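You operate a simulated robot arm through the tools that you are given. There is no shell and no other tool. Be economical: measure what you need, move in short steps, check, and stop when the job is done.

Carry out the task below with a simulated two-armed robot. There is one attempt and no reset: what you move stays moved.

Task
Tighten the union's flare nut till the red lines meet and scour the green stain off its plate.
Fine: hold the union with one hand for both jobs; scouring block back where it stood, union in the grey tray. Set down upright: scouring block, brass union. What is to be rubbed or washed off counts as gone when no trace of it is left.

The check looks at the end state, three seconds after you hand in, the way a careful person would. Anything else that was tipped, shoved, dropped, spilled or broken makes it a failure.

Robot
Two 7-joint arms with two-finger parallel grippers on one trunk, on a base that drives. Base frame: it is fixed to the floor where the robot stands at the start and does not move with it; the origin is under the middle of the robot, x ahead of it, y to its left, z up. Readings come in mm, rad, newtons and seconds.
The left shoulder is at the start at [70, 163, 1170], the right one opposite. With the tool pointing down near the work surface each hand reaches from about 400 to 880 mm from the robot's upright axis, wherever it stands, measured 20 degrees to its own side. Places, roughly: flare nut [500, 200, 1000]; inside of the grey tray [500, 600, 900]; scouring block (4x3x5 cm) [400, 400, 900]. Payload 3.43 kg a hand.
Tool frame (each hand has its own): the origin (TCP) lies between the finger pads and is the grasp point; the fingertips stand 34 mm ahead of it; z points along the fingers, y is the line along which they close. Largest opening 128 mm; finger width 24, thickness 12; the body of the gripper, 48 by 130 mm, starts 96 mm behind the TCP.
Orientation is told as [roll, pitch, yaw] about the base's x, y, z axes, in that order, counted from this pose: with the fingers straight down and closing along the base's y, the tool's x points along the base's -x, its y along +y and its z along -z.

Tools
- The arms move only by the tool send_rows. It takes "left_commands", "right_commands" or both (then of equal length, played together; a hand with none holds still); each is a list of rows, each an object of numbers (a shift or turn left out is 0, a gripper value left out holds the last): "ax", "ay", "az": the turn, a rotation vector about the base's x, y, z in degrees; "dx", "dy", "dz": the shift along the base's x, y, z in mm; "grip": the gripper command, from -1 (shut) to 1 (fully open), values between in proportion. In form: [{"ax": .., "ay": .., "az": .., "dx": .., "dy": .., "dz": .., "grip": ..}, ...]. A call has 1 to 20 rows; each row is the pose to reach, as a shift and turn from the pose commanded when the call began. Rows are played at 5 a second. More than 50 mm and 0.15 rad between two rows, or a gripper value outside its range, and nothing of the call is played. A pose out of reach is approached as far as the arm can. The call stops where the force on the tool passes 40 N (or 10 N more than at its start, if that is more) or the arm is blocked; 0.2 s more then pass. Each finger travels about 153 mm/s and halts on what it meets, pressing with about 33 N; the grip force reading is that of the motor and also rises with nothing between the fingers. The clock runs only during rows and for 0.2 s after the last one: add rows that repeat a pose to give the fingers time. It gives the time, the measured TCP pose, the force on the tool (base axes), the opening and the grip force at its end, in the units of the frame above (readings bear some noise), with the torque about the TCP (base axes, N m) and any sound that the robot's microphone picked up.
- Cameras (640 x 400 px; columns grow to the right, rows downward): "scene" is now at [132.8, 36, 1406.3]; the picture's right is [0.43, -0.90, 0.00], its down [-0.49, -0.24, -0.84] and it looks along [0.75, 0.36, -0.55] (base axes); focal length 253 px, centre (320, 200). "left" rides on the left gripper at [76, 11, -160] in its tool frame; the picture's right is [-0.15, 0.99, 0.00], its down [-0.88, -0.13, -0.46] and it looks along [-0.45, -0.07, 0.89] (tool axes); focal length 234 px, centre (320, 200). "right" rides on the right gripper at [76, -11, -160] in its tool frame; the picture's right is [0.15, 0.99, 0.00], its down [-0.88, 0.13, -0.46] and it looks along [-0.45, 0.07, 0.89] (tool axes); focal length 234 px, centre (320, 200). There is no depth. A picture from a camera that has moved, and an enlarged one, comes with that camera's place and axes in the base frame and with its lens. The place of the scene camera against the robot may be out by one fixed shift of up to 12 mm in any direction.
- camera(camera): a new picture of that camera. No time passes.
- slide_trunk(by): slides the trunk up (or, below 0, down) by that many mm; the arms and the scene camera ride with it, the base frame stays. It gives what a move gives, with no picture.
- roll_base(legs): drives the robot by 1 to 6 legs, each [ahead, left, turn to the left] in mm, mm and rad, along the robot's own axes; the way and the turn of a leg run together, so that a leg with both is an arc; at most 1500 mm and 3.142 rad a leg. The arms and the cameras ride along, it lands a little off, and it stops where it bumps. It gives what a move gives.
- aim_head(pan, tilt): turns the head with the scene camera to pan (to the left, within 1.501 rad either way) and tilt (down, from -0.506 to 1.204), counted from straight ahead of the robot. It gives what a move gives.
- enlarge(camera, box): a new picture of the part [left, top, right, bottom] of that camera's present view, enlarged. No time passes.
- sign_off(): hands the job in; it is judged then, once.

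Go step by step. Nothing tells you exact positions but the pictures and the camera data: compare them with the known pose of the tool, close in by small moves and look again before you grip or let go. The budget is 120 turns and 88 pictures, counting those below and the enlarged ones. Unless the task says otherwise, let go and move clear before handing in, and close with one line.

The tools are called after "Request:" by a JSON object that holds its "op" and its "data". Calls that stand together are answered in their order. send_rows: Moves the arms, as the interface text tells. Its arguments: {"type":"object","properties":{"left_commands":{"type":"array"},"right_commands":{"type":"array"}},"required":[]} The other tools are called the same way: slide_trunk (by) slides the trunk up or down; roll_base (legs) drives the base; aim_head (pan, tilt) turns the head that bears the scene camera; camera (camera) takes a picture; enlarge (camera, box) takes an enlarged picture of a part of a camera's view; sign_off () hands the job in.

At the start:

```text
clock: 0.0
left_tool_pos: [388.7, 539.5, 1279.8]
left_tcp_rot: [-0.001, -0.001, 0.0]
left_wrist_force: [0.0, 0.7, -0.2]
left_moment: [-0.01, 0.01, -0.03]
left_gripper_width: 127.7
left_grip_force: 0.1
right_tool_pos: [438.9, 44.8, 1257.8]
right_tcp_rot: [0.0, 0.0, 0.0]
right_wrist_force: [0.2, 0.3, 0.7]
right_moment: [-0.01, 0.0, 0.0]
right_gripper_width: 128.1
right_grip_force: 0.2
trunk travel left (down, up): [-650.0, 290.0]
robot x, y, heading: [1.4, -2.0, -0.001]
head pan, tilt: [0.449, 0.581]
```

scene: 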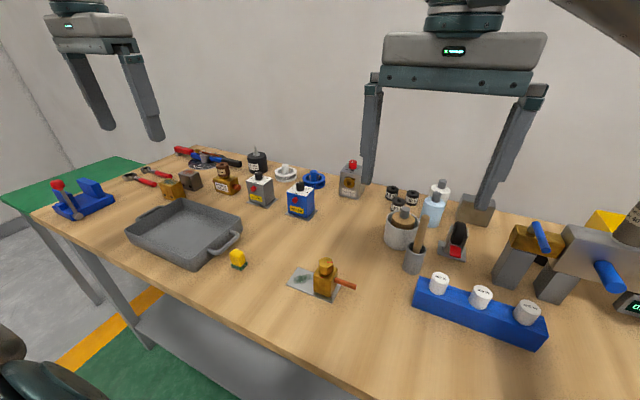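
right: 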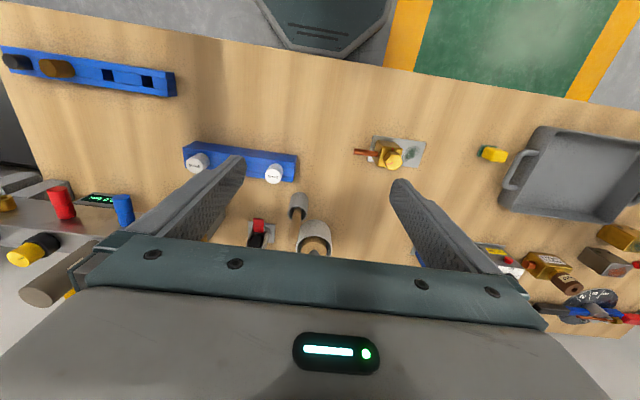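
left: 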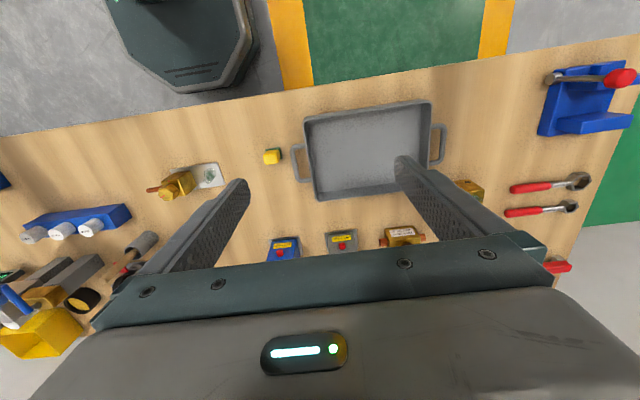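

I see the brass union on its stained plate near the front middle of the bench, the yellow/green scouring block to its left, and the grey tray beyond. I'll look closer at the union and block first.

Request:
{"op": "enlarge", "data": {"camera": "scene", "box": [270, 240, 370, 310]}}

Request:
{"op": "enlarge", "data": {"camera": "right", "box": [340, 120, 520, 190]}}

Request:
{"op": "enlarge", "data": {"camera": "left", "box": [140, 130, 300, 220]}}

```text
5.71 times, centred on (320, 275) of scene
camera zoom: at [132.8, 36.0, 1406.3], right [0.43, -0.9, 0.0], down [-0.49, -0.24, -0.84], along [0.75, 0.36, -0.55], focal length 1448 px, centre (320, -229)
```

zoom: 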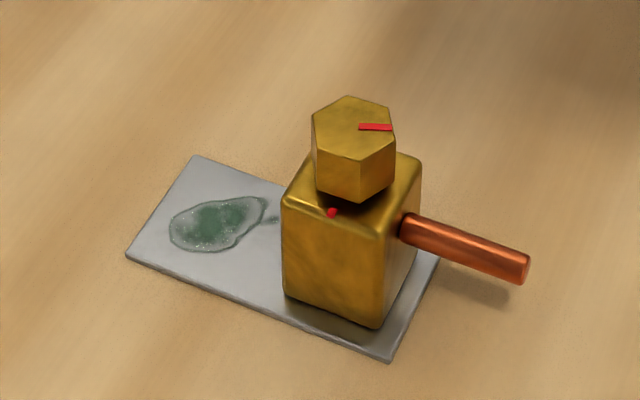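

```text
3.56 times, centred on (430, 155) of right
camera zoom: at [363.0, 34.1, 1418.1], right [-0.15, 0.99, 0.0], down [0.88, 0.13, 0.46], along [0.45, 0.07, -0.89], focal length 833 px, centre (-71, 360)
```

zoom: 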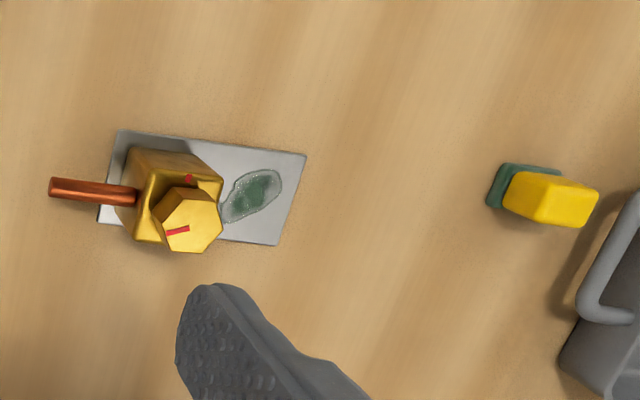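

```text
4.00 times, centred on (220, 175) of left
camera zoom: at [312.2, 550.8, 1438.8], right [0.14, 0.99, 0.0], down [0.88, -0.13, 0.46], along [0.45, -0.07, -0.89], focal length 937 px, centre (720, 300)
```

zoom: 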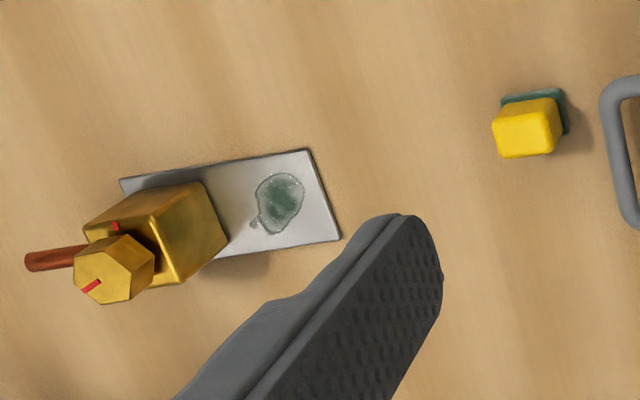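

The plate lies roughly axis-aligned at about x 449–508, y 166–285, with the body toward its right end, the copper pipe pointing to -y and the stain on its left end. I'll bring the left hand over it for a closer look and move the right hand aside.

Request:
{"op": "send_rows", "data": {"left_commands": [{"dx": 12, "dy": -40, "dz": -20}, {"dx": 25, "dy": -80, "dz": -40}, {"dx": 38, "dy": -120, "dz": -60}, {"dx": 50, "dy": -160, "dz": -80}, {"dx": 63, "dy": -200, "dz": -100}, {"dx": 76, "dy": -240, "dz": -120}, {"dx": 88, "dy": -280, "dz": -140}, {"dx": 92, "dy": -320, "dz": -160}, {"dx": 92, "dy": -320, "dz": -160}], "right_commands": [{"dy": -30, "dz": -10}, {"dy": -60, "dz": -20}, {"dy": -90, "dz": -30}, {"dy": -120, "dz": -40}, {"dy": -150, "dz": -50}, {"dy": -180, "dz": -60}, {"dy": -200, "dz": -60}, {"dy": -200, "dz": -60}, {"dy": -200, "dz": -60}]}}

Request:
{"op": "camera", "data": {"camera": "left"}}

Request:
{"op": "camera", "data": {"camera": "scene"}}

```text
clock: 2.0
left_tool_pos: [480.2, 220.4, 1119.4]
left_tcp_rot: [0.0, -0.002, 0.001]
left_wrist_force: [-0.1, 0.2, 0.3]
left_moment: [-0.04, -0.01, -0.02]
left_gripper_width: 128.2
left_grip_force: 0.0
right_tool_pos: [438.1, -154.3, 1198.1]
right_tcp_rot: [-0.002, 0.0, -0.001]
right_wrist_force: [-0.4, 0.2, -0.6]
right_moment: [0.01, -0.05, 0.0]
right_gripper_width: 128.1
right_grip_force: 0.1
trunk travel left (down, up): [-650.0, 290.0]
robot x, y, heading: [0.9, 3.7, -0.001]
head pan, tilt: [0.449, 0.581]
```

```text
81 pictures are left
camera left: at [403.7, 231.1, 1278.8], right [0.14, 0.99, 0.0], down [0.88, -0.13, 0.46], along [0.45, -0.07, -0.89], focal length 234 px, centre (320, 200)
```

left: 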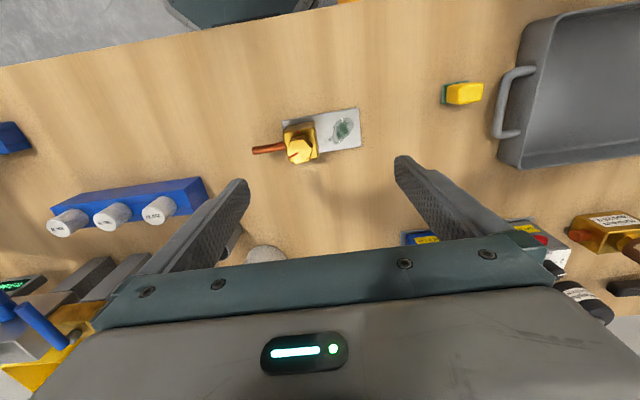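

```text
80 pictures are left
camera scene: at [131.9, 36.3, 1406.4], right [0.43, -0.9, 0.0], down [-0.49, -0.24, -0.84], along [0.75, 0.36, -0.55], focal length 253 px, centre (320, 200)
```

scene: 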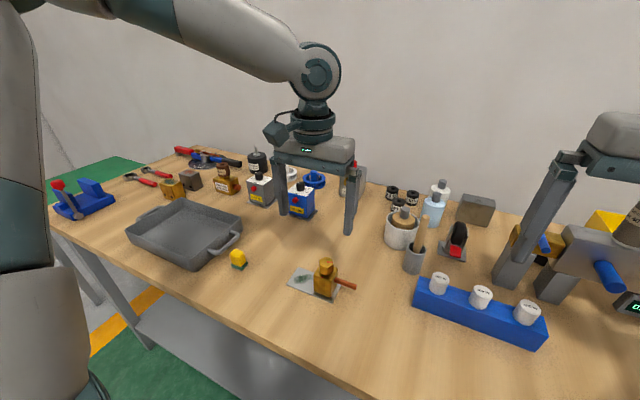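

The left hand is over the union; I'll enlarge for accurate measurements.

Request:
{"op": "enlarge", "data": {"camera": "left", "box": [240, 95, 400, 195]}}

Request:
{"op": "enlarge", "data": {"camera": "left", "box": [400, 60, 560, 160]}}

Request:
{"op": "enlarge", "data": {"camera": "scene", "box": [210, 235, 370, 335]}}

```text
4.00 times, centred on (320, 145) of left
camera zoom: at [403.7, 231.1, 1278.8], right [0.14, 0.99, 0.0], down [0.88, -0.13, 0.46], along [0.45, -0.07, -0.89], focal length 937 px, centre (320, 420)
```

zoom: 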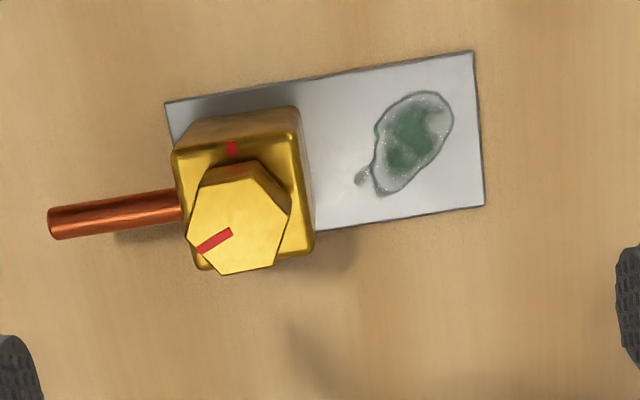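

```text
4.00 times, centred on (480, 110) of left
camera zoom: at [403.7, 231.1, 1278.8], right [0.14, 0.99, 0.0], down [0.88, -0.13, 0.46], along [0.45, -0.07, -0.89], focal length 937 px, centre (-320, 560)
```

zoom: 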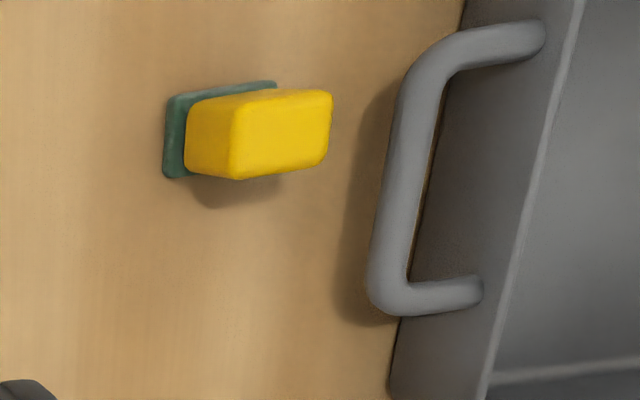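

```text
4.00 times, centred on (290, 285) of scene
camera zoom: at [131.9, 36.3, 1406.4], right [0.43, -0.9, 0.0], down [-0.49, -0.24, -0.84], along [0.75, 0.36, -0.55], focal length 1013 px, centre (440, -140)
```

zoom: 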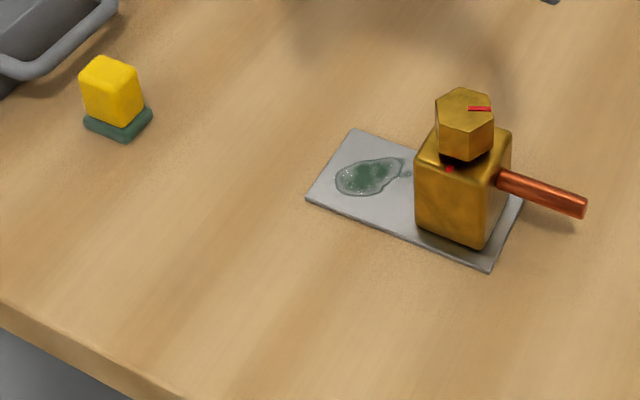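

Measured: plate x 449–507, y 165–283; body about 40×40×65 mm centred at (477,195), nut on top near z 970–992, nut line at about −69°, body mark at 180° (−x side): roughly 110° clockwise to go. I'll turn the right hand so it can grip the body from the −y side, tilted 30° down.

Request:
{"op": "send_rows", "data": {"right_commands": [{"az": -8}, {"az": -16}, {"az": -24}, {"az": -32}, {"az": -40}, {"az": -48}, {"az": -56}, {"az": -64}, {"az": -72}, {"az": -80}, {"az": -88}, {"az": -90}, {"az": -90}]}}

Request:
{"op": "send_rows", "data": {"right_commands": [{"ax": 8}, {"ax": 16}, {"ax": 24}, {"ax": 32}, {"ax": 40}, {"ax": 48}, {"ax": 56}, {"ax": 60}, {"ax": 60}]}}

```text
clock: 4.8
left_tool_pos: [480.3, 219.1, 1119.4]
left_tcp_rot: [0.0, 0.0, 0.002]
left_wrist_force: [0.5, -0.4, -1.1]
left_moment: [0.0, 0.0, 0.0]
left_gripper_width: 128.1
left_grip_force: 0.1
right_tool_pos: [437.7, -155.4, 1198.4]
right_tcp_rot: [0.001, 0.001, -1.571]
right_wrist_force: [0.5, -0.1, 0.5]
right_moment: [0.01, -0.02, -0.02]
right_gripper_width: 128.0
right_grip_force: 0.0
trunk travel left (down, up): [-650.0, 290.0]
robot x, y, heading: [1.0, 1.1, -0.002]
head pan, tilt: [0.449, 0.581]
```

```text
clock: 6.8
left_tool_pos: [481.4, 220.4, 1117.6]
left_tcp_rot: [0.001, -0.001, 0.001]
left_wrist_force: [0.5, -0.1, 0.3]
left_moment: [-0.01, 0.0, -0.01]
left_gripper_width: 128.0
left_grip_force: 0.1
right_tool_pos: [438.4, -155.3, 1198.6]
right_tcp_rot: [0.0, 1.049, -1.571]
right_wrist_force: [0.5, 0.3, -0.6]
right_moment: [-0.01, 0.01, 0.0]
right_gripper_width: 128.2
right_grip_force: 0.0
trunk travel left (down, up): [-650.0, 290.0]
robot x, y, heading: [2.2, -3.6, -0.008]
head pan, tilt: [0.449, 0.581]
```

The right hand now points +y and 30° down. I'll bring it to a staging point behind the pipe.

Request:
{"op": "send_rows", "data": {"right_commands": [{"dx": 6, "dy": 33, "dz": -28, "grip": 0.4}, {"dx": 12, "dy": 66, "dz": -56}, {"dx": 18, "dy": 99, "dz": -84}, {"dx": 24, "dy": 132, "dz": -112}, {"dx": 30, "dy": 165, "dz": -140}, {"dx": 36, "dy": 198, "dz": -169}, {"dx": 39, "dy": 228, "dz": -197}, {"dx": 39, "dy": 228, "dz": -197}]}}

Request:
{"op": "camera", "data": {"camera": "right"}}

Request:
{"op": "camera", "data": {"camera": "left"}}

Request:
{"op": "camera", "data": {"camera": "scene"}}

```text
clock: 8.8
left_tool_pos: [471.7, 169.6, 1124.5]
left_tcp_rot: [-0.019, -0.018, -0.075]
left_wrist_force: [0.3, -0.2, -0.9]
left_moment: [-0.05, 0.04, -0.04]
left_gripper_width: 127.9
left_grip_force: 0.2
right_tool_pos: [473.2, 8.8, 1024.5]
right_tcp_rot: [0.136, 1.011, -1.552]
right_wrist_force: [-0.2, 0.6, 0.2]
right_moment: [-0.02, 0.03, 0.02]
right_gripper_width: 89.8
right_grip_force: 0.2
trunk travel left (down, up): [-650.0, 290.0]
robot x, y, heading: [-4.8, -29.7, -0.077]
head pan, tilt: [0.449, 0.581]
stopped in row 8 (right hand): the arm was blocked; the commanded pose is now the measured one
```

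```text
76 pictures are left
camera right: at [442.6, -83.7, 1173.1], right [0.98, -0.02, 0.2], down [0.08, -0.86, -0.5], along [0.18, 0.5, -0.85], focal length 234 px, centre (320, 200)
```

right: 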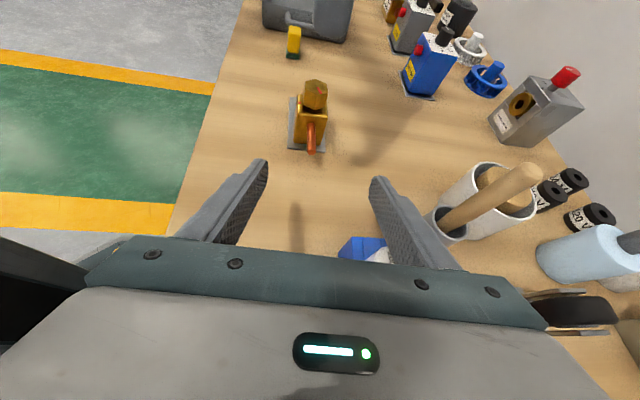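

```text
75 pictures are left
camera left: at [395.4, 190.3, 1281.5], right [0.22, 0.97, -0.02], down [0.86, -0.19, 0.47], along [0.46, -0.12, -0.88], focal length 234 px, centre (320, 200)
```

left: 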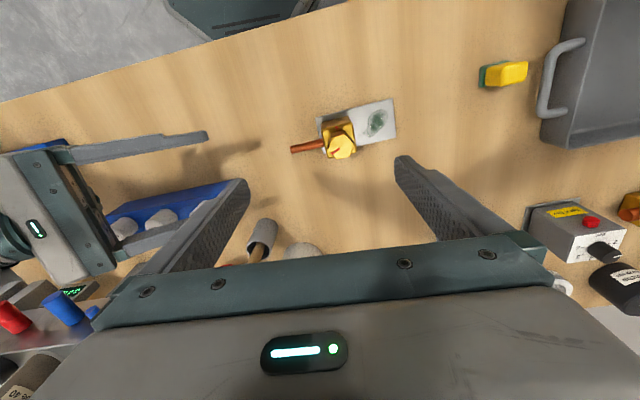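

```text
74 pictures are left
camera scene: at [107.3, 19.4, 1407.7], right [0.36, -0.93, 0.02], down [-0.5, -0.21, -0.84], along [0.79, 0.29, -0.54], focal length 253 px, centre (320, 200)
```

scene: 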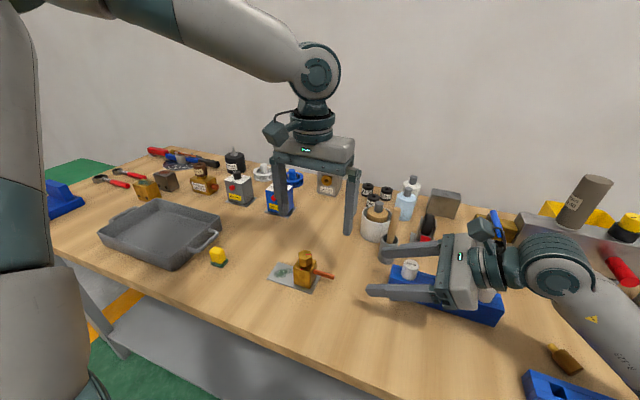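

The right arm was blocked by something (not at the tool) and the base got turned about 0.08 rad. I need to see what the arm touches before moving.

Request:
{"op": "aim_head", "data": {"pan": -0.2, "tilt": 0.75}}

Request:
{"op": "camera", "data": {"camera": "scene"}}

```text
clock: 9.8
left_tool_pos: [472.9, 167.8, 1127.2]
left_tcp_rot: [-0.018, -0.021, -0.075]
left_wrist_force: [0.0, -0.7, 0.2]
left_moment: [-0.02, 0.02, -0.03]
left_gripper_width: 128.2
left_grip_force: 0.0
right_tool_pos: [471.6, 9.2, 1026.8]
right_tcp_rot: [0.134, 1.014, -1.55]
right_wrist_force: [-0.2, 0.0, -0.1]
right_moment: [0.02, 0.02, -0.01]
right_gripper_width: 89.7
right_grip_force: 0.1
trunk travel left (down, up): [-650.0, 290.0]
robot x, y, heading: [-5.5, -28.8, -0.074]
head pan, tilt: [-0.201, 0.75]
```

```text
73 pictures are left
camera scene: at [102.4, -38.5, 1395.3], right [-0.27, -0.96, 0.01], down [-0.64, 0.17, -0.75], along [0.72, -0.21, -0.66], focal length 253 px, centre (320, 200)
```

scene: 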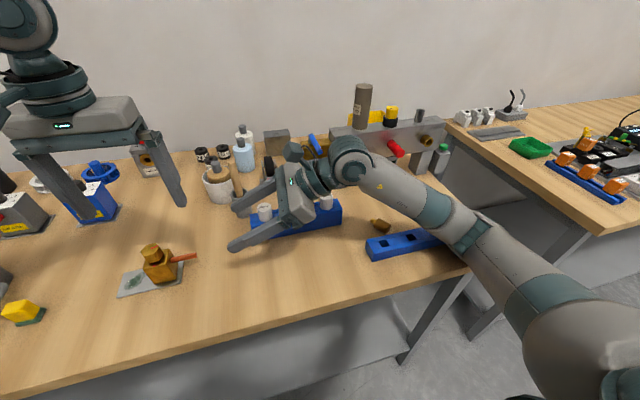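

The right forearm lies low over the right part of the bench. I'll enlarge to see what it touches.

Request:
{"op": "enlarge", "data": {"camera": "scene", "box": [330, 130, 490, 280]}}

Request:
{"op": "enlarge", "data": {"camera": "scene", "box": [210, 130, 370, 260]}}

```text
2.67 times, centred on (410, 205) of scene
camera zoom: at [102.4, -38.5, 1395.3], right [-0.27, -0.96, 0.01], down [-0.64, 0.17, -0.75], along [0.72, -0.21, -0.66], focal length 676 px, centre (80, 187)
```

zoom: 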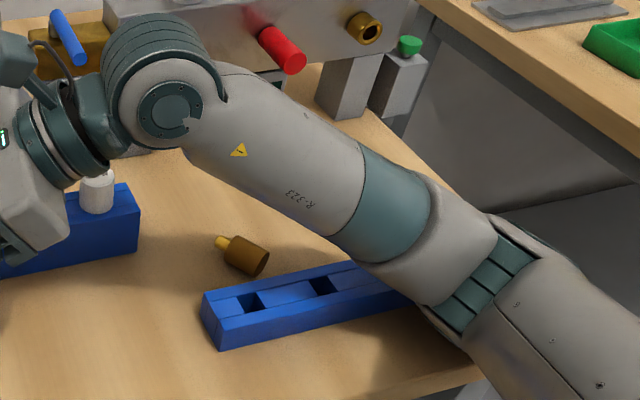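

```text
3.08 times, centred on (290, 195) of scene
camera zoom: at [102.4, -38.5, 1395.3], right [-0.27, -0.96, 0.01], down [-0.64, 0.17, -0.75], along [0.72, -0.21, -0.66], focal length 779 px, centre (412, 215)
```

zoom: 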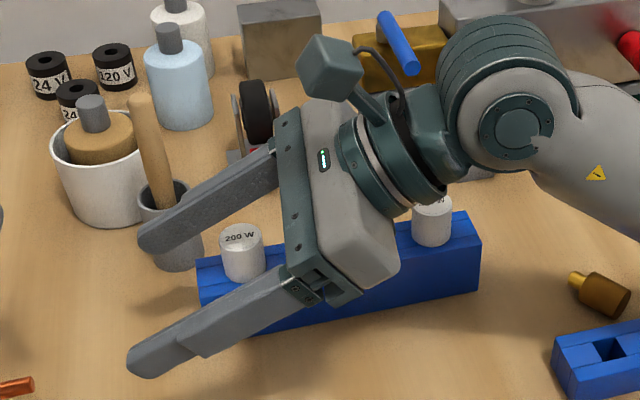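

The forearm appears to have come down on the blue right-hand rack, and a brass piece that stood in it now lies behind it. I'll lift everything straight up with the trunk first, which avoids any sideways sweep, and then inspect.

Request:
{"op": "slide_trunk", "data": {"by": 200}}

Request:
{"op": "camera", "data": {"camera": "scene"}}

```text
clock: 12.0
left_tool_pos: [492.0, 153.3, 1319.8]
left_tcp_rot: [0.001, -0.003, -0.069]
left_wrist_force: [-0.1, 0.4, -0.3]
left_moment: [-0.01, 0.02, 0.01]
left_gripper_width: 127.7
left_grip_force: 0.1
right_tool_pos: [490.8, -2.4, 1211.8]
right_tcp_rot: [0.074, 1.032, -1.598]
right_wrist_force: [-0.1, 0.0, 0.7]
right_moment: [0.0, -0.01, -0.01]
right_gripper_width: 89.7
right_grip_force: 0.0
trunk travel left (down, up): [-850.0, 90.0]
robot x, y, heading: [-1.9, -28.2, -0.068]
head pan, tilt: [-0.201, 0.75]
```

```text
70 pictures are left
camera scene: at [130.1, -59.3, 1591.6], right [-0.27, -0.96, 0.0], down [-0.66, 0.18, -0.73], along [0.7, -0.2, -0.68], focal length 253 px, centre (320, 200)
```

scene: 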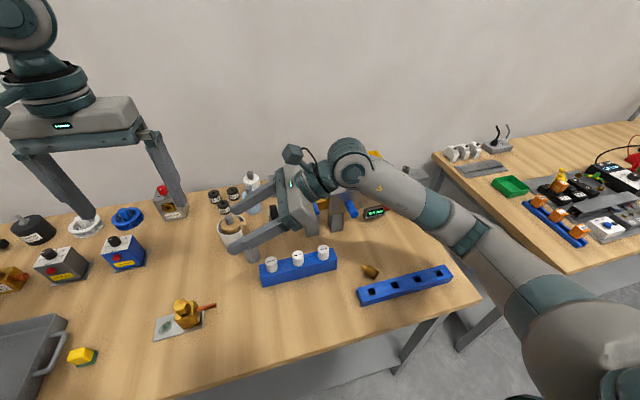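

The rack's four holes are now empty: a brass piece lies behind it and the black piece isn't visible yet. I'll draw the right arm back and search.

Request:
{"op": "send_rows", "data": {"right_commands": [{"dx": -10, "dy": -40, "dz": 10}, {"dx": -20, "dy": -80, "dz": 20}, {"dx": -30, "dy": -120, "dz": 30}, {"dx": -40, "dy": -160, "dz": 40}, {"dx": -50, "dy": -200, "dz": 50}, {"dx": -60, "dy": -240, "dz": 60}, {"dx": -70, "dy": -280, "dz": 60}, {"dx": -70, "dy": -280, "dz": 60}]}}

Request:
{"op": "aim_head", "data": {"pan": -0.5, "tilt": 0.8}}

Request:
{"op": "camera", "data": {"camera": "scene"}}

Request:
{"op": "camera", "data": {"camera": "right"}}

```text
clock: 13.8
left_tool_pos: [492.3, 154.6, 1318.8]
left_tcp_rot: [0.0, -0.004, -0.072]
left_wrist_force: [-0.3, 0.8, -0.1]
left_moment: [0.03, 0.03, 0.01]
left_gripper_width: 128.1
left_grip_force: 0.0
right_tool_pos: [421.4, -283.5, 1271.4]
right_tcp_rot: [0.074, 1.032, -1.595]
right_wrist_force: [0.1, -0.2, 0.4]
right_moment: [-0.01, 0.0, -0.02]
right_gripper_width: 89.7
right_grip_force: 0.1
trunk travel left (down, up): [-850.0, 90.0]
robot x, y, heading: [-1.1, -27.8, -0.072]
head pan, tilt: [-0.201, 0.75]
```

```text
clock: 14.6
left_tool_pos: [492.7, 154.3, 1320.5]
left_tcp_rot: [0.0, -0.003, -0.072]
left_wrist_force: [-0.7, -0.6, -0.1]
left_moment: [0.01, -0.01, 0.03]
left_gripper_width: 128.0
left_grip_force: 0.1
right_tool_pos: [420.6, -283.7, 1270.9]
right_tcp_rot: [0.074, 1.033, -1.595]
right_wrist_force: [0.2, 0.2, 0.1]
right_moment: [-0.01, 0.04, -0.01]
right_gripper_width: 89.6
right_grip_force: 0.1
trunk travel left (down, up): [-850.0, 90.0]
robot x, y, heading: [-1.5, -29.4, -0.072]
head pan, tilt: [-0.499, 0.799]
```

```text
69 pictures are left
camera scene: at [118.1, -80.6, 1587.6], right [-0.54, -0.84, 0.0], down [-0.6, 0.39, -0.7], along [0.59, -0.38, -0.72], focal length 253 px, centre (320, 200)
```

scene: 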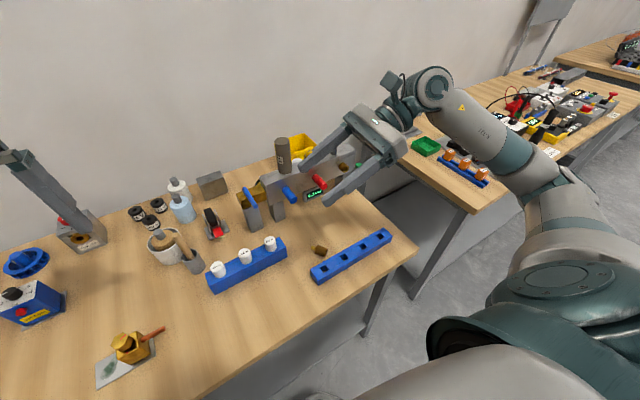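

```text
68 pictures are left
camera right: at [395.4, -379.2, 1418.0], right [0.99, -0.01, 0.16], down [0.07, -0.85, -0.52], along [0.15, 0.52, -0.84], focal length 234 px, centre (320, 200)
```

right: 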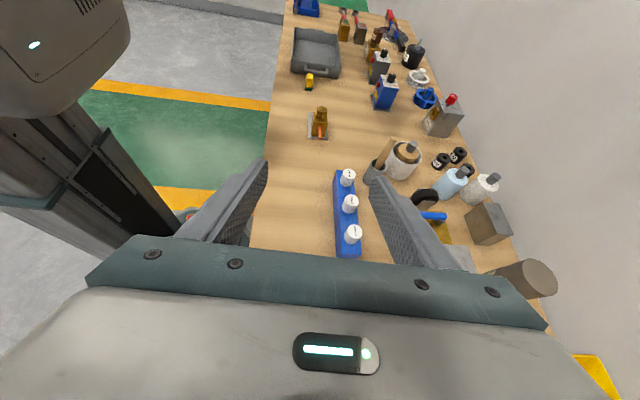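

The brass piece lies by the rack and the black one isn't on the bench from here. I'll look along the right end of the bench and the floor.

Request:
{"op": "aim_head", "data": {"pan": -0.75, "tilt": 1.15}}

Request:
{"op": "camera", "data": {"camera": "scene"}}

Request:
{"op": "enlarge", "data": {"camera": "right", "box": [240, 130, 440, 260]}}

```text
clock: 15.4
left_tool_pos: [493.6, 152.9, 1320.1]
left_tcp_rot: [0.001, -0.002, -0.071]
left_wrist_force: [0.3, 0.1, -0.1]
left_moment: [-0.01, 0.02, -0.01]
left_gripper_width: 127.9
left_grip_force: 0.1
right_tool_pos: [420.3, -284.5, 1270.4]
right_tcp_rot: [0.076, 1.032, -1.596]
right_wrist_force: [0.5, 0.3, 0.0]
right_moment: [0.0, 0.02, 0.03]
right_gripper_width: 89.6
right_grip_force: 0.0
trunk travel left (down, up): [-850.0, 90.0]
robot x, y, heading: [-4.2, -32.7, -0.073]
head pan, tilt: [-0.75, 1.15]
```

```text
67 pictures are left
camera scene: at [90.5, -81.1, 1562.9], right [-0.73, -0.68, 0.0], down [-0.62, 0.67, -0.41], along [0.28, -0.3, -0.91], focal length 253 px, centre (320, 200)
```

scene: 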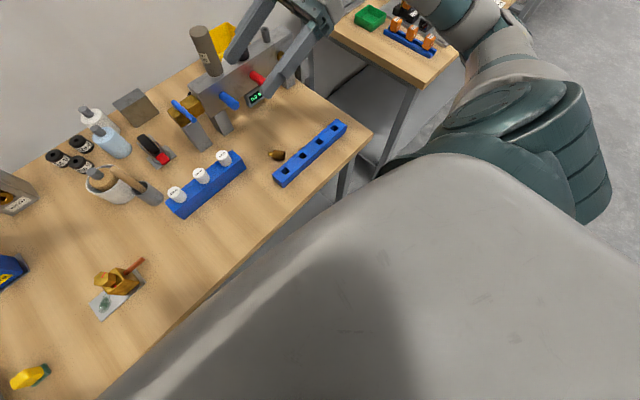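

```text
3.08 times, centred on (340, 195) of right
camera zoom: at [395.2, -379.5, 1418.0], right [0.99, -0.01, 0.16], down [0.07, -0.85, -0.52], along [0.15, 0.52, -0.84], focal length 720 px, centre (258, 215)
```

zoom: 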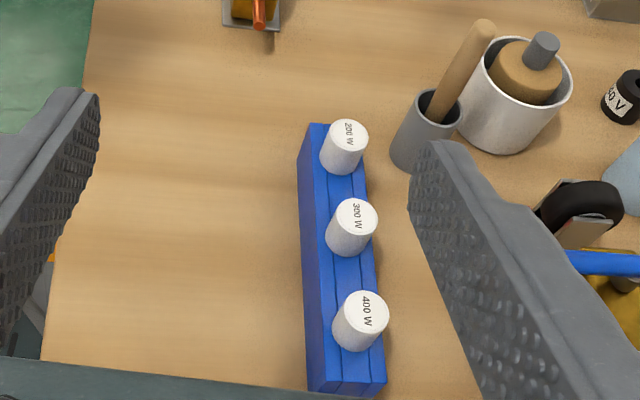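

I'll return the right hand to its upright orientation, then look with its camera over the rack area and bench end.

Request:
{"op": "send_rows", "data": {"right_commands": [{"ax": -8, "ay": 0.2, "dz": 5}, {"ax": -16, "ay": 0.4, "dz": 10}, {"ax": -24, "ay": 0.6, "dz": 15}, {"ax": -32, "ay": 0.8, "dz": 20}, {"ax": -40, "ay": 1.0, "dz": 25}, {"ax": -48, "ay": 1.2, "dz": 30}, {"ax": -56, "ay": 1.3, "dz": 35}, {"ax": -59.1, "ay": 1.4, "dz": 40}, {"ax": -59.1, "ay": 1.4, "dz": 40}]}}

Request:
{"op": "send_rows", "data": {"right_commands": [{"az": 8}, {"az": 16}, {"az": 24}, {"az": 32}, {"az": 40}, {"az": 48}, {"az": 56}, {"az": 64}, {"az": 72}, {"az": 80}, {"az": 88}, {"az": 91.4}, {"az": 91.4}]}}

Request:
{"op": "camera", "data": {"camera": "right"}}

Request:
{"op": "camera", "data": {"camera": "scene"}}

```text
clock: 17.4
left_tool_pos: [493.4, 153.8, 1319.6]
left_tcp_rot: [0.001, -0.002, -0.072]
left_wrist_force: [0.0, -0.2, 0.2]
left_moment: [0.02, 0.01, 0.01]
left_gripper_width: 128.0
left_grip_force: 0.1
right_tool_pos: [420.5, -281.8, 1311.9]
right_tcp_rot: [0.075, -0.002, -1.596]
right_wrist_force: [0.2, -1.0, -0.1]
right_moment: [0.03, 0.01, 0.02]
right_gripper_width: 89.6
right_grip_force: 0.1
trunk travel left (down, up): [-850.0, 90.0]
robot x, y, heading: [1.5, -28.8, -0.073]
head pan, tilt: [-0.75, 1.15]
```

```text
clock: 20.2
left_tool_pos: [492.3, 153.8, 1320.1]
left_tcp_rot: [-0.001, -0.001, -0.072]
left_wrist_force: [-0.9, -0.3, -0.7]
left_moment: [-0.04, 0.01, 0.02]
left_gripper_width: 128.1
left_grip_force: 0.0
right_tool_pos: [420.3, -284.1, 1311.0]
right_tcp_rot: [0.075, 0.002, 0.002]
right_wrist_force: [-0.6, -0.7, 0.0]
right_moment: [0.0, 0.0, -0.04]
right_gripper_width: 89.7
right_grip_force: 0.2
trunk travel left (down, up): [-850.0, 90.0]
robot x, y, heading: [-5.3, -33.0, -0.07]
head pan, tilt: [-0.75, 1.15]
```

```text
65 pictures are left
camera right: at [344.7, -305.8, 1470.3], right [-0.15, 0.99, 0.07], down [0.88, 0.1, 0.46], along [0.45, 0.13, -0.88], focal length 234 px, centre (320, 200)
```

right: 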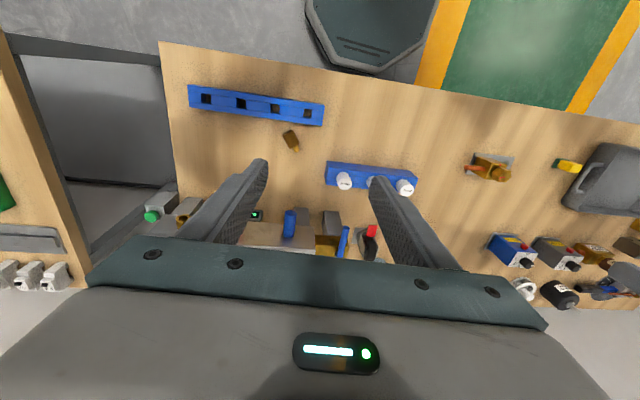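

```text
64 pictures are left
camera scene: at [90.6, -80.9, 1562.8], right [-0.73, -0.68, 0.0], down [-0.62, 0.67, -0.41], along [0.28, -0.3, -0.91], focal length 253 px, centre (320, 200)
```

scene: 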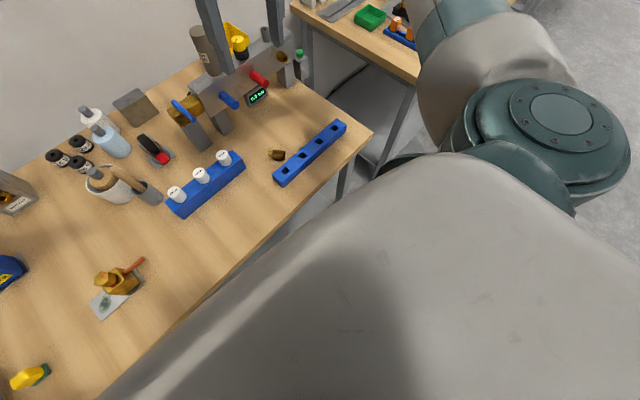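

The brass piece is at the rack's inner side, and the rack itself hardly moved. I'll enlarge to find the black piece and inspect the brass one.

Request:
{"op": "enlarge", "data": {"camera": "right", "box": [0, 20, 340, 240]}}

Request:
{"op": "enlarge", "data": {"camera": "right", "box": [180, 70, 340, 170]}}

Request:
{"op": "aim_head", "data": {"pan": -1.3, "tilt": 0.9}}

Request:
{"op": "camera", "data": {"camera": "scene"}}

```text
1.82 times, centred on (170, 130) of right
camera zoom: at [344.7, -305.8, 1470.3], right [-0.15, 0.99, 0.07], down [0.88, 0.1, 0.46], along [0.45, 0.13, -0.88], focal length 426 px, centre (593, 327)
```

zoom: 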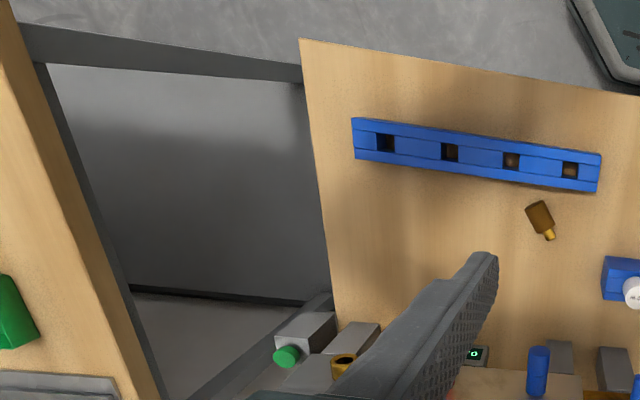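

```text
4.00 times, centred on (260, 120) of right
camera zoom: at [344.7, -305.8, 1470.3], right [-0.15, 0.99, 0.07], down [0.88, 0.1, 0.46], along [0.45, 0.13, -0.88], focal length 937 px, centre (560, 520)
```

zoom: 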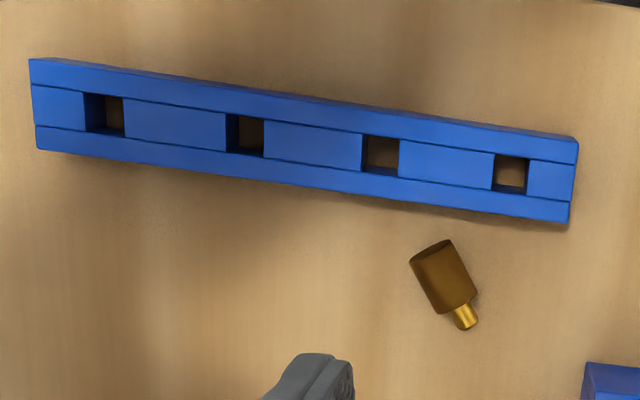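

```text
clock: 21.2
left_tool_pos: [492.1, 154.2, 1320.7]
left_tcp_rot: [0.0, -0.001, -0.072]
left_wrist_force: [0.9, -0.5, 0.8]
left_moment: [-0.02, -0.01, 0.0]
left_gripper_width: 127.9
left_grip_force: 0.1
right_tool_pos: [419.9, -283.6, 1311.0]
right_tcp_rot: [0.074, 0.001, 0.0]
right_wrist_force: [-0.2, 0.3, 0.4]
right_moment: [-0.02, -0.02, -0.01]
right_gripper_width: 89.3
right_grip_force: 0.2
trunk travel left (down, up): [-850.0, 90.0]
robot x, y, heading: [-1.1, -31.3, -0.071]
head pan, tilt: [-1.3, 0.901]
```

```text
61 pictures are left
camera scene: at [65.1, -111.2, 1579.7], right [-0.98, -0.2, 0.0], down [-0.16, 0.77, -0.62], along [0.12, -0.61, -0.78], focal length 253 px, centre (320, 200)
```

scene: 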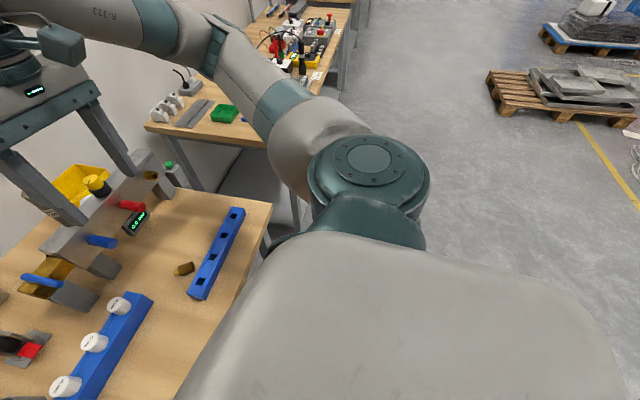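

The black piece isn't on the bench; it has probably gone over the front or side edge. I'll back the robot off to see the floor and the shelf.

Request:
{"op": "roll_base", "data": {"legs": [[-700, 0, 0]]}}

Request:
{"op": "aim_head", "data": {"pan": -0.45, "tilt": 0.75}}

Request:
{"op": "camera", "data": {"camera": "scene"}}

Request:
{"op": "camera", "data": {"camera": "right"}}

```text
clock: 25.1
left_tool_pos: [-211.0, 203.9, 1320.3]
left_tcp_rot: [0.002, 0.0, -0.067]
left_wrist_force: [0.1, 0.3, 0.8]
left_moment: [0.03, 0.01, 0.01]
left_gripper_width: 128.2
left_grip_force: 0.0
right_tool_pos: [-281.7, -231.9, 1310.8]
right_tcp_rot: [0.075, 0.002, 0.004]
right_wrist_force: [0.6, -0.1, -0.2]
right_moment: [0.01, 0.0, 0.0]
right_gripper_width: 89.8
right_grip_force: 0.2
trunk travel left (down, up): [-850.0, 90.0]
robot x, y, heading: [-705.3, 19.7, -0.065]
head pan, tilt: [-1.3, 0.901]
```

```text
clock: 26.2
left_tool_pos: [-212.5, 205.3, 1320.2]
left_tcp_rot: [0.0, -0.001, -0.066]
left_wrist_force: [0.5, -0.1, -0.4]
left_moment: [-0.02, 0.03, 0.0]
left_gripper_width: 127.9
left_grip_force: 0.0
right_tool_pos: [-281.4, -232.1, 1311.2]
right_tcp_rot: [0.076, 0.001, 0.002]
right_wrist_force: [0.1, 0.4, -0.4]
right_moment: [0.0, -0.01, 0.01]
right_gripper_width: 89.6
right_grip_force: 0.1
trunk travel left (down, up): [-850.0, 90.0]
robot x, y, heading: [-707.9, 21.4, -0.067]
head pan, tilt: [-0.45, 0.75]
```

```text
60 pictures are left
camera scene: at [-581.9, -29.0, 1591.6], right [-0.5, -0.87, 0.0], down [-0.59, 0.34, -0.73], along [0.63, -0.36, -0.68], focal length 253 px, centre (320, 200)
```

scene: 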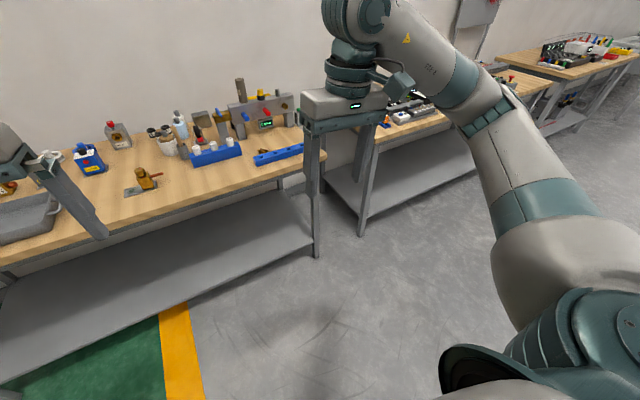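

```text
59 pictures are left
camera right: at [-358.2, -255.2, 1470.2], right [-0.15, 0.99, 0.07], down [0.88, 0.1, 0.46], along [0.45, 0.14, -0.88], focal length 234 px, centre (320, 200)
```

right: 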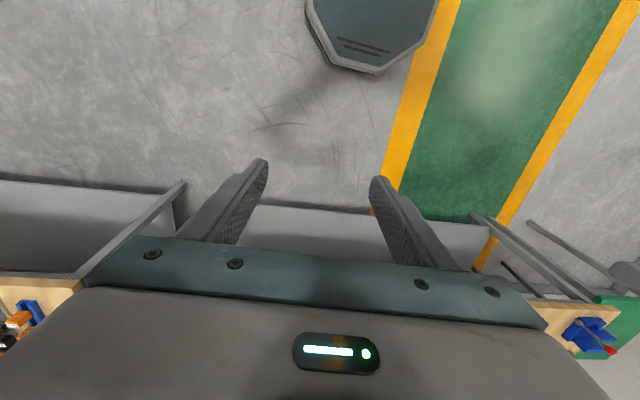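

No black piece on the front floor yet; I'll enlarge the view of the gap, shelf and bench.

Request:
{"op": "enlarge", "data": {"camera": "scene", "box": [200, 80, 480, 260]}}

Request:
{"op": "enlarge", "data": {"camera": "scene", "box": [180, 230, 480, 400]}}

```text
2.22 times, centred on (340, 170) of scene
camera zoom: at [-581.9, -29.0, 1591.6], right [-0.5, -0.87, 0.0], down [-0.59, 0.34, -0.73], along [0.63, -0.36, -0.68], focal length 563 px, centre (276, 267)
```

zoom: 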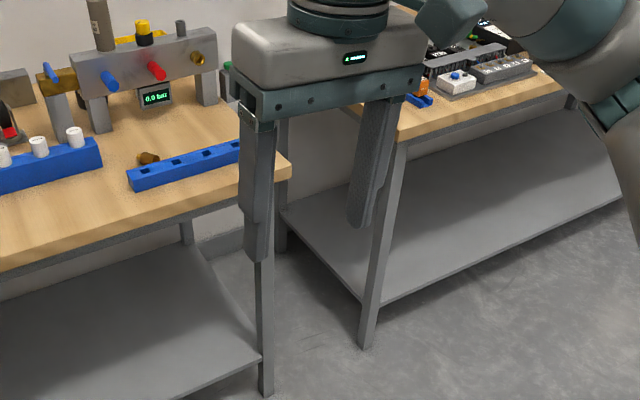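

```text
2.13 times, centred on (330, 315) of scene
camera zoom: at [-581.9, -29.0, 1591.6], right [-0.5, -0.87, 0.0], down [-0.59, 0.34, -0.73], along [0.63, -0.36, -0.68], focal length 540 px, centre (299, -45)
```

zoom: 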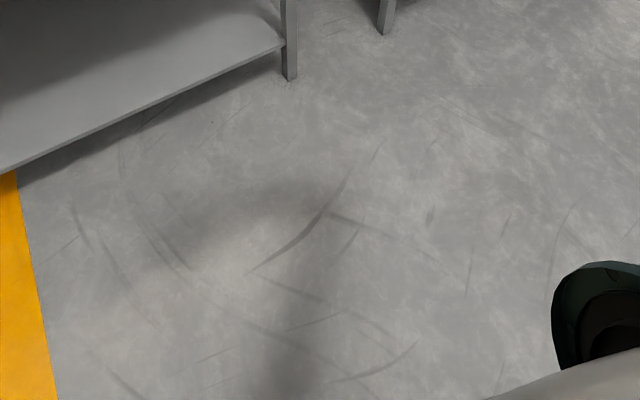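

Still nothing; I'll shift the robot to the right to look into the gap and the floor beyond.

Request:
{"op": "roll_base", "data": {"legs": [[0, -450, 0]]}}

Request:
{"op": "aim_head", "data": {"pan": 0.0, "tilt": 0.7}}

Request:
{"op": "camera", "data": {"camera": "scene"}}

Request:
{"op": "camera", "data": {"camera": "right"}}

```text
clock: 28.9
left_tool_pos: [-244.1, -235.5, 1319.6]
left_tcp_rot: [0.0, -0.001, -0.068]
left_wrist_force: [0.1, -0.1, -0.3]
left_moment: [-0.03, 0.02, -0.01]
left_gripper_width: 127.6
left_grip_force: 0.1
right_tool_pos: [-314.5, -673.0, 1312.1]
right_tcp_rot: [0.075, 0.001, 0.005]
right_wrist_force: [-0.1, 0.7, 0.0]
right_moment: [-0.03, 0.03, -0.01]
right_gripper_width: 89.7
right_grip_force: 0.1
trunk travel left (down, up): [-850.0, 90.0]
robot x, y, heading: [-739.1, -425.4, -0.069]
head pan, tilt: [-0.45, 0.75]
```

```text
clock: 29.8
left_tool_pos: [-242.2, -237.5, 1319.4]
left_tcp_rot: [-0.001, -0.002, -0.069]
left_wrist_force: [0.5, -0.8, 0.7]
left_moment: [0.01, -0.03, -0.02]
left_gripper_width: 127.9
left_grip_force: 0.1
right_tool_pos: [-313.9, -674.7, 1311.7]
right_tcp_rot: [0.078, 0.003, 0.003]
right_wrist_force: [-0.3, 1.2, 0.0]
right_moment: [0.03, -0.06, -0.02]
right_gripper_width: 89.7
right_grip_force: 0.1
trunk travel left (down, up): [-850.0, 90.0]
robot x, y, heading: [-739.2, -424.1, -0.067]
head pan, tilt: [0.0, 0.7]
```

```text
56 pictures are left
camera scene: at [-599.7, -436.2, 1595.9], right [-0.07, -1.0, 0.0], down [-0.64, 0.04, -0.76], along [0.76, -0.05, -0.64], focal length 253 px, centre (320, 200)
```

scene: 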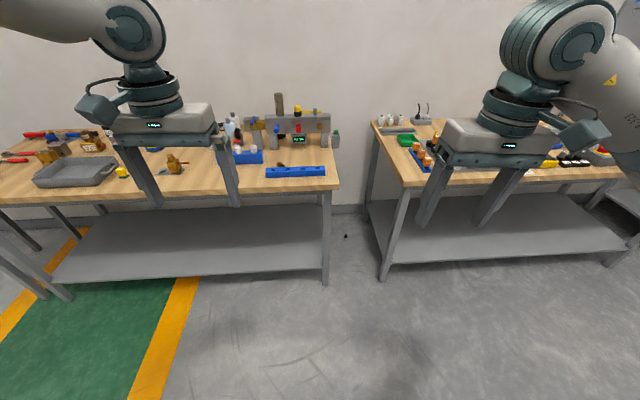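

```text
55 pictures are left
camera right: at [-388.9, -697.7, 1470.2], right [-0.15, 0.99, 0.08], down [0.88, 0.1, 0.46], along [0.45, 0.14, -0.88], focal length 234 px, centre (320, 200)
```

right: 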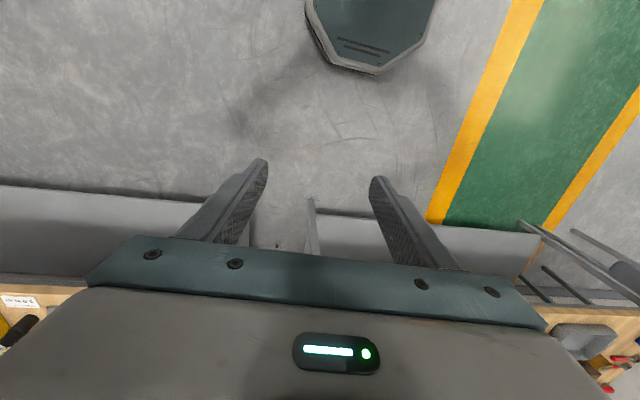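

There is a small dark thing on the floor in the gap between the benches; enlarging it.

Request:
{"op": "enlarge", "data": {"camera": "scene", "box": [326, 222, 366, 247]}}

Request:
{"op": "enlarge", "data": {"camera": "scene", "box": [230, 120, 350, 195]}}

```text
16.00 times, centred on (346, 234) of scene
camera zoom: at [-599.7, -436.2, 1595.9], right [-0.07, -1.0, 0.0], down [-0.64, 0.04, -0.76], along [0.76, -0.05, -0.64], focal length 4053 px, centre (-96, -352)
```

zoom: 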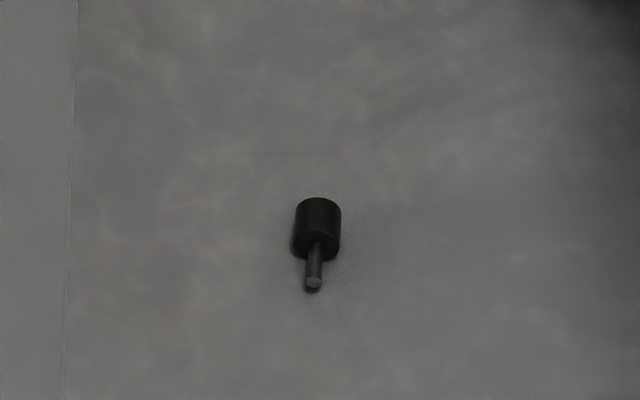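

```text
5.33 times, centred on (290, 158) of scene
camera zoom: at [-599.7, -436.2, 1595.9], right [-0.07, -1.0, 0.0], down [-0.64, 0.04, -0.76], along [0.76, -0.05, -0.64], focal length 1351 px, centre (480, 427)
```

zoom: 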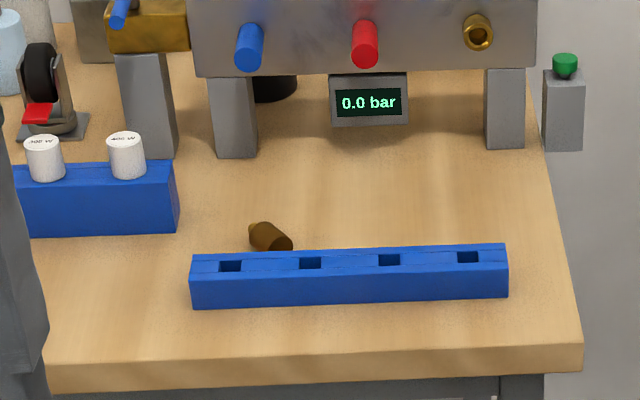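

That is the black plug, lying on the floor in the gap; the brass plug lies on the bench. Both were knocked out by my forearm, so I'll have to put them back afterwards. First I'll take a better stance for the union: robot turned left at about (0,−200), trunk kept high so the elbow stays clear.

Request:
{"op": "roll_base", "data": {"legs": [[0, 0, 0.588], [700, -173, 0]]}}

Request:
{"op": "aim_head", "data": {"pan": 0.0, "tilt": 0.75}}

Request:
{"op": "camera", "data": {"camera": "scene"}}

```text
clock: 35.4
left_tool_pos: [264.9, 202.3, 1320.3]
left_tcp_rot: [0.0, -0.001, 0.518]
left_wrist_force: [0.3, -0.2, 0.2]
left_moment: [0.02, -0.02, 0.02]
left_gripper_width: 128.1
left_grip_force: 0.1
right_tool_pos: [447.2, -201.1, 1311.1]
right_tcp_rot: [0.074, -0.001, 0.589]
right_wrist_force: [-0.5, -0.3, 0.3]
right_moment: [-0.01, 0.01, -0.03]
right_gripper_width: 89.7
right_grip_force: 0.1
trunk travel left (down, up): [-850.0, 90.0]
robot x, y, heading: [-44.1, -228.8, 0.519]
head pan, tilt: [0.0, 0.7]
```

```text
clock: 36.0
left_tool_pos: [266.1, 202.9, 1320.7]
left_tcp_rot: [-0.001, 0.0, 0.52]
left_wrist_force: [0.3, 0.2, -0.1]
left_moment: [0.03, -0.01, 0.03]
left_gripper_width: 127.9
left_grip_force: 0.1
right_tool_pos: [449.3, -200.8, 1311.4]
right_tcp_rot: [0.075, 0.0, 0.588]
right_wrist_force: [0.3, -0.2, -0.7]
right_moment: [0.0, 0.02, 0.0]
right_gripper_width: 89.5
right_grip_force: 0.0
trunk travel left (down, up): [-850.0, 90.0]
robot x, y, heading: [-44.0, -230.3, 0.519]
head pan, tilt: [0.0, 0.75]
```

```text
52 pictures are left
camera scene: at [75.0, -163.3, 1591.7], right [0.5, -0.87, 0.0], down [-0.59, -0.34, -0.73], along [0.64, 0.36, -0.68], focal length 253 px, centre (320, 200)
```

scene: 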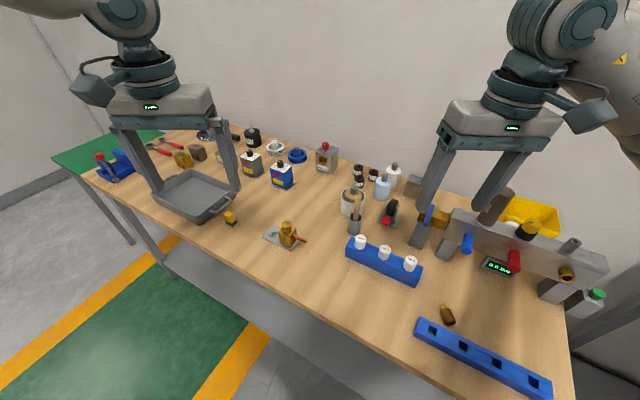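

Good stance: union and tray well in view, right elbow high. Now I'll turn the right hand to yaw +90° (fingers will close along x).

Request:
{"op": "send_rows", "data": {"right_commands": [{"ax": -3.6, "ay": -2.4}, {"ax": -3.6, "ay": -2.4}]}}

Request:
{"op": "send_rows", "data": {"right_commands": [{"az": 8}, {"az": 16}, {"az": 24}, {"az": 32}, {"az": 40}, {"az": 48}, {"az": 56.3}, {"az": 56.3}]}}

Request:
{"op": "send_rows", "data": {"right_commands": [{"ax": 8}, {"ax": 16}, {"ax": 24}, {"ax": 32}, {"ax": 40}, {"ax": 45}, {"ax": 45}]}}

Request:
{"op": "camera", "data": {"camera": "scene"}}

```text
clock: 36.6
left_tool_pos: [265.0, 202.7, 1320.9]
left_tcp_rot: [0.0, -0.002, 0.52]
left_wrist_force: [0.2, 0.5, 0.5]
left_moment: [0.01, 0.01, 0.01]
left_gripper_width: 128.2
left_grip_force: 0.1
right_tool_pos: [447.9, -200.2, 1311.5]
right_tcp_rot: [-0.001, 0.001, 0.589]
right_wrist_force: [-0.2, -0.4, 0.3]
right_moment: [-0.03, -0.04, 0.0]
right_gripper_width: 89.8
right_grip_force: 0.0
trunk travel left (down, up): [-850.0, 90.0]
robot x, y, heading: [-43.2, -225.1, 0.523]
head pan, tilt: [0.0, 0.75]
```

```text
clock: 38.4
left_tool_pos: [267.0, 202.8, 1320.2]
left_tcp_rot: [0.0, -0.001, 0.519]
left_wrist_force: [-0.5, -0.4, 0.0]
left_moment: [0.0, 0.0, 0.03]
left_gripper_width: 127.9
left_grip_force: 0.0
right_tool_pos: [448.2, -201.8, 1310.9]
right_tcp_rot: [0.001, 0.003, 1.573]
right_wrist_force: [0.3, 0.7, -0.2]
right_moment: [-0.01, 0.01, 0.03]
right_gripper_width: 89.4
right_grip_force: 0.0
trunk travel left (down, up): [-850.0, 90.0]
robot x, y, heading: [-45.1, -226.8, 0.514]
head pan, tilt: [0.0, 0.75]
```

```text
clock: 40.0
left_tool_pos: [265.8, 201.7, 1320.0]
left_tcp_rot: [-0.001, -0.001, 0.52]
left_wrist_force: [-0.1, -0.3, 0.3]
left_moment: [-0.03, -0.01, -0.03]
left_gripper_width: 127.9
left_grip_force: 0.1
right_tool_pos: [449.6, -200.6, 1311.5]
right_tcp_rot: [-0.001, -0.785, 1.574]
right_wrist_force: [-1.1, 0.8, -0.3]
right_moment: [-0.01, 0.0, 0.02]
right_gripper_width: 89.9
right_grip_force: 0.0
trunk travel left (down, up): [-850.0, 90.0]
robot x, y, heading: [-43.4, -229.5, 0.519]
head pan, tilt: [0.0, 0.75]
```

```text
51 pictures are left
camera scene: at [75.5, -162.7, 1591.6], right [0.5, -0.87, 0.0], down [-0.59, -0.34, -0.73], along [0.64, 0.36, -0.68], focal length 253 px, centre (320, 200)
```

scene: 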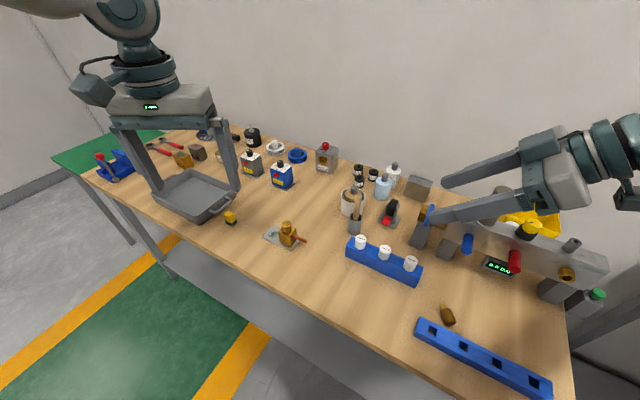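

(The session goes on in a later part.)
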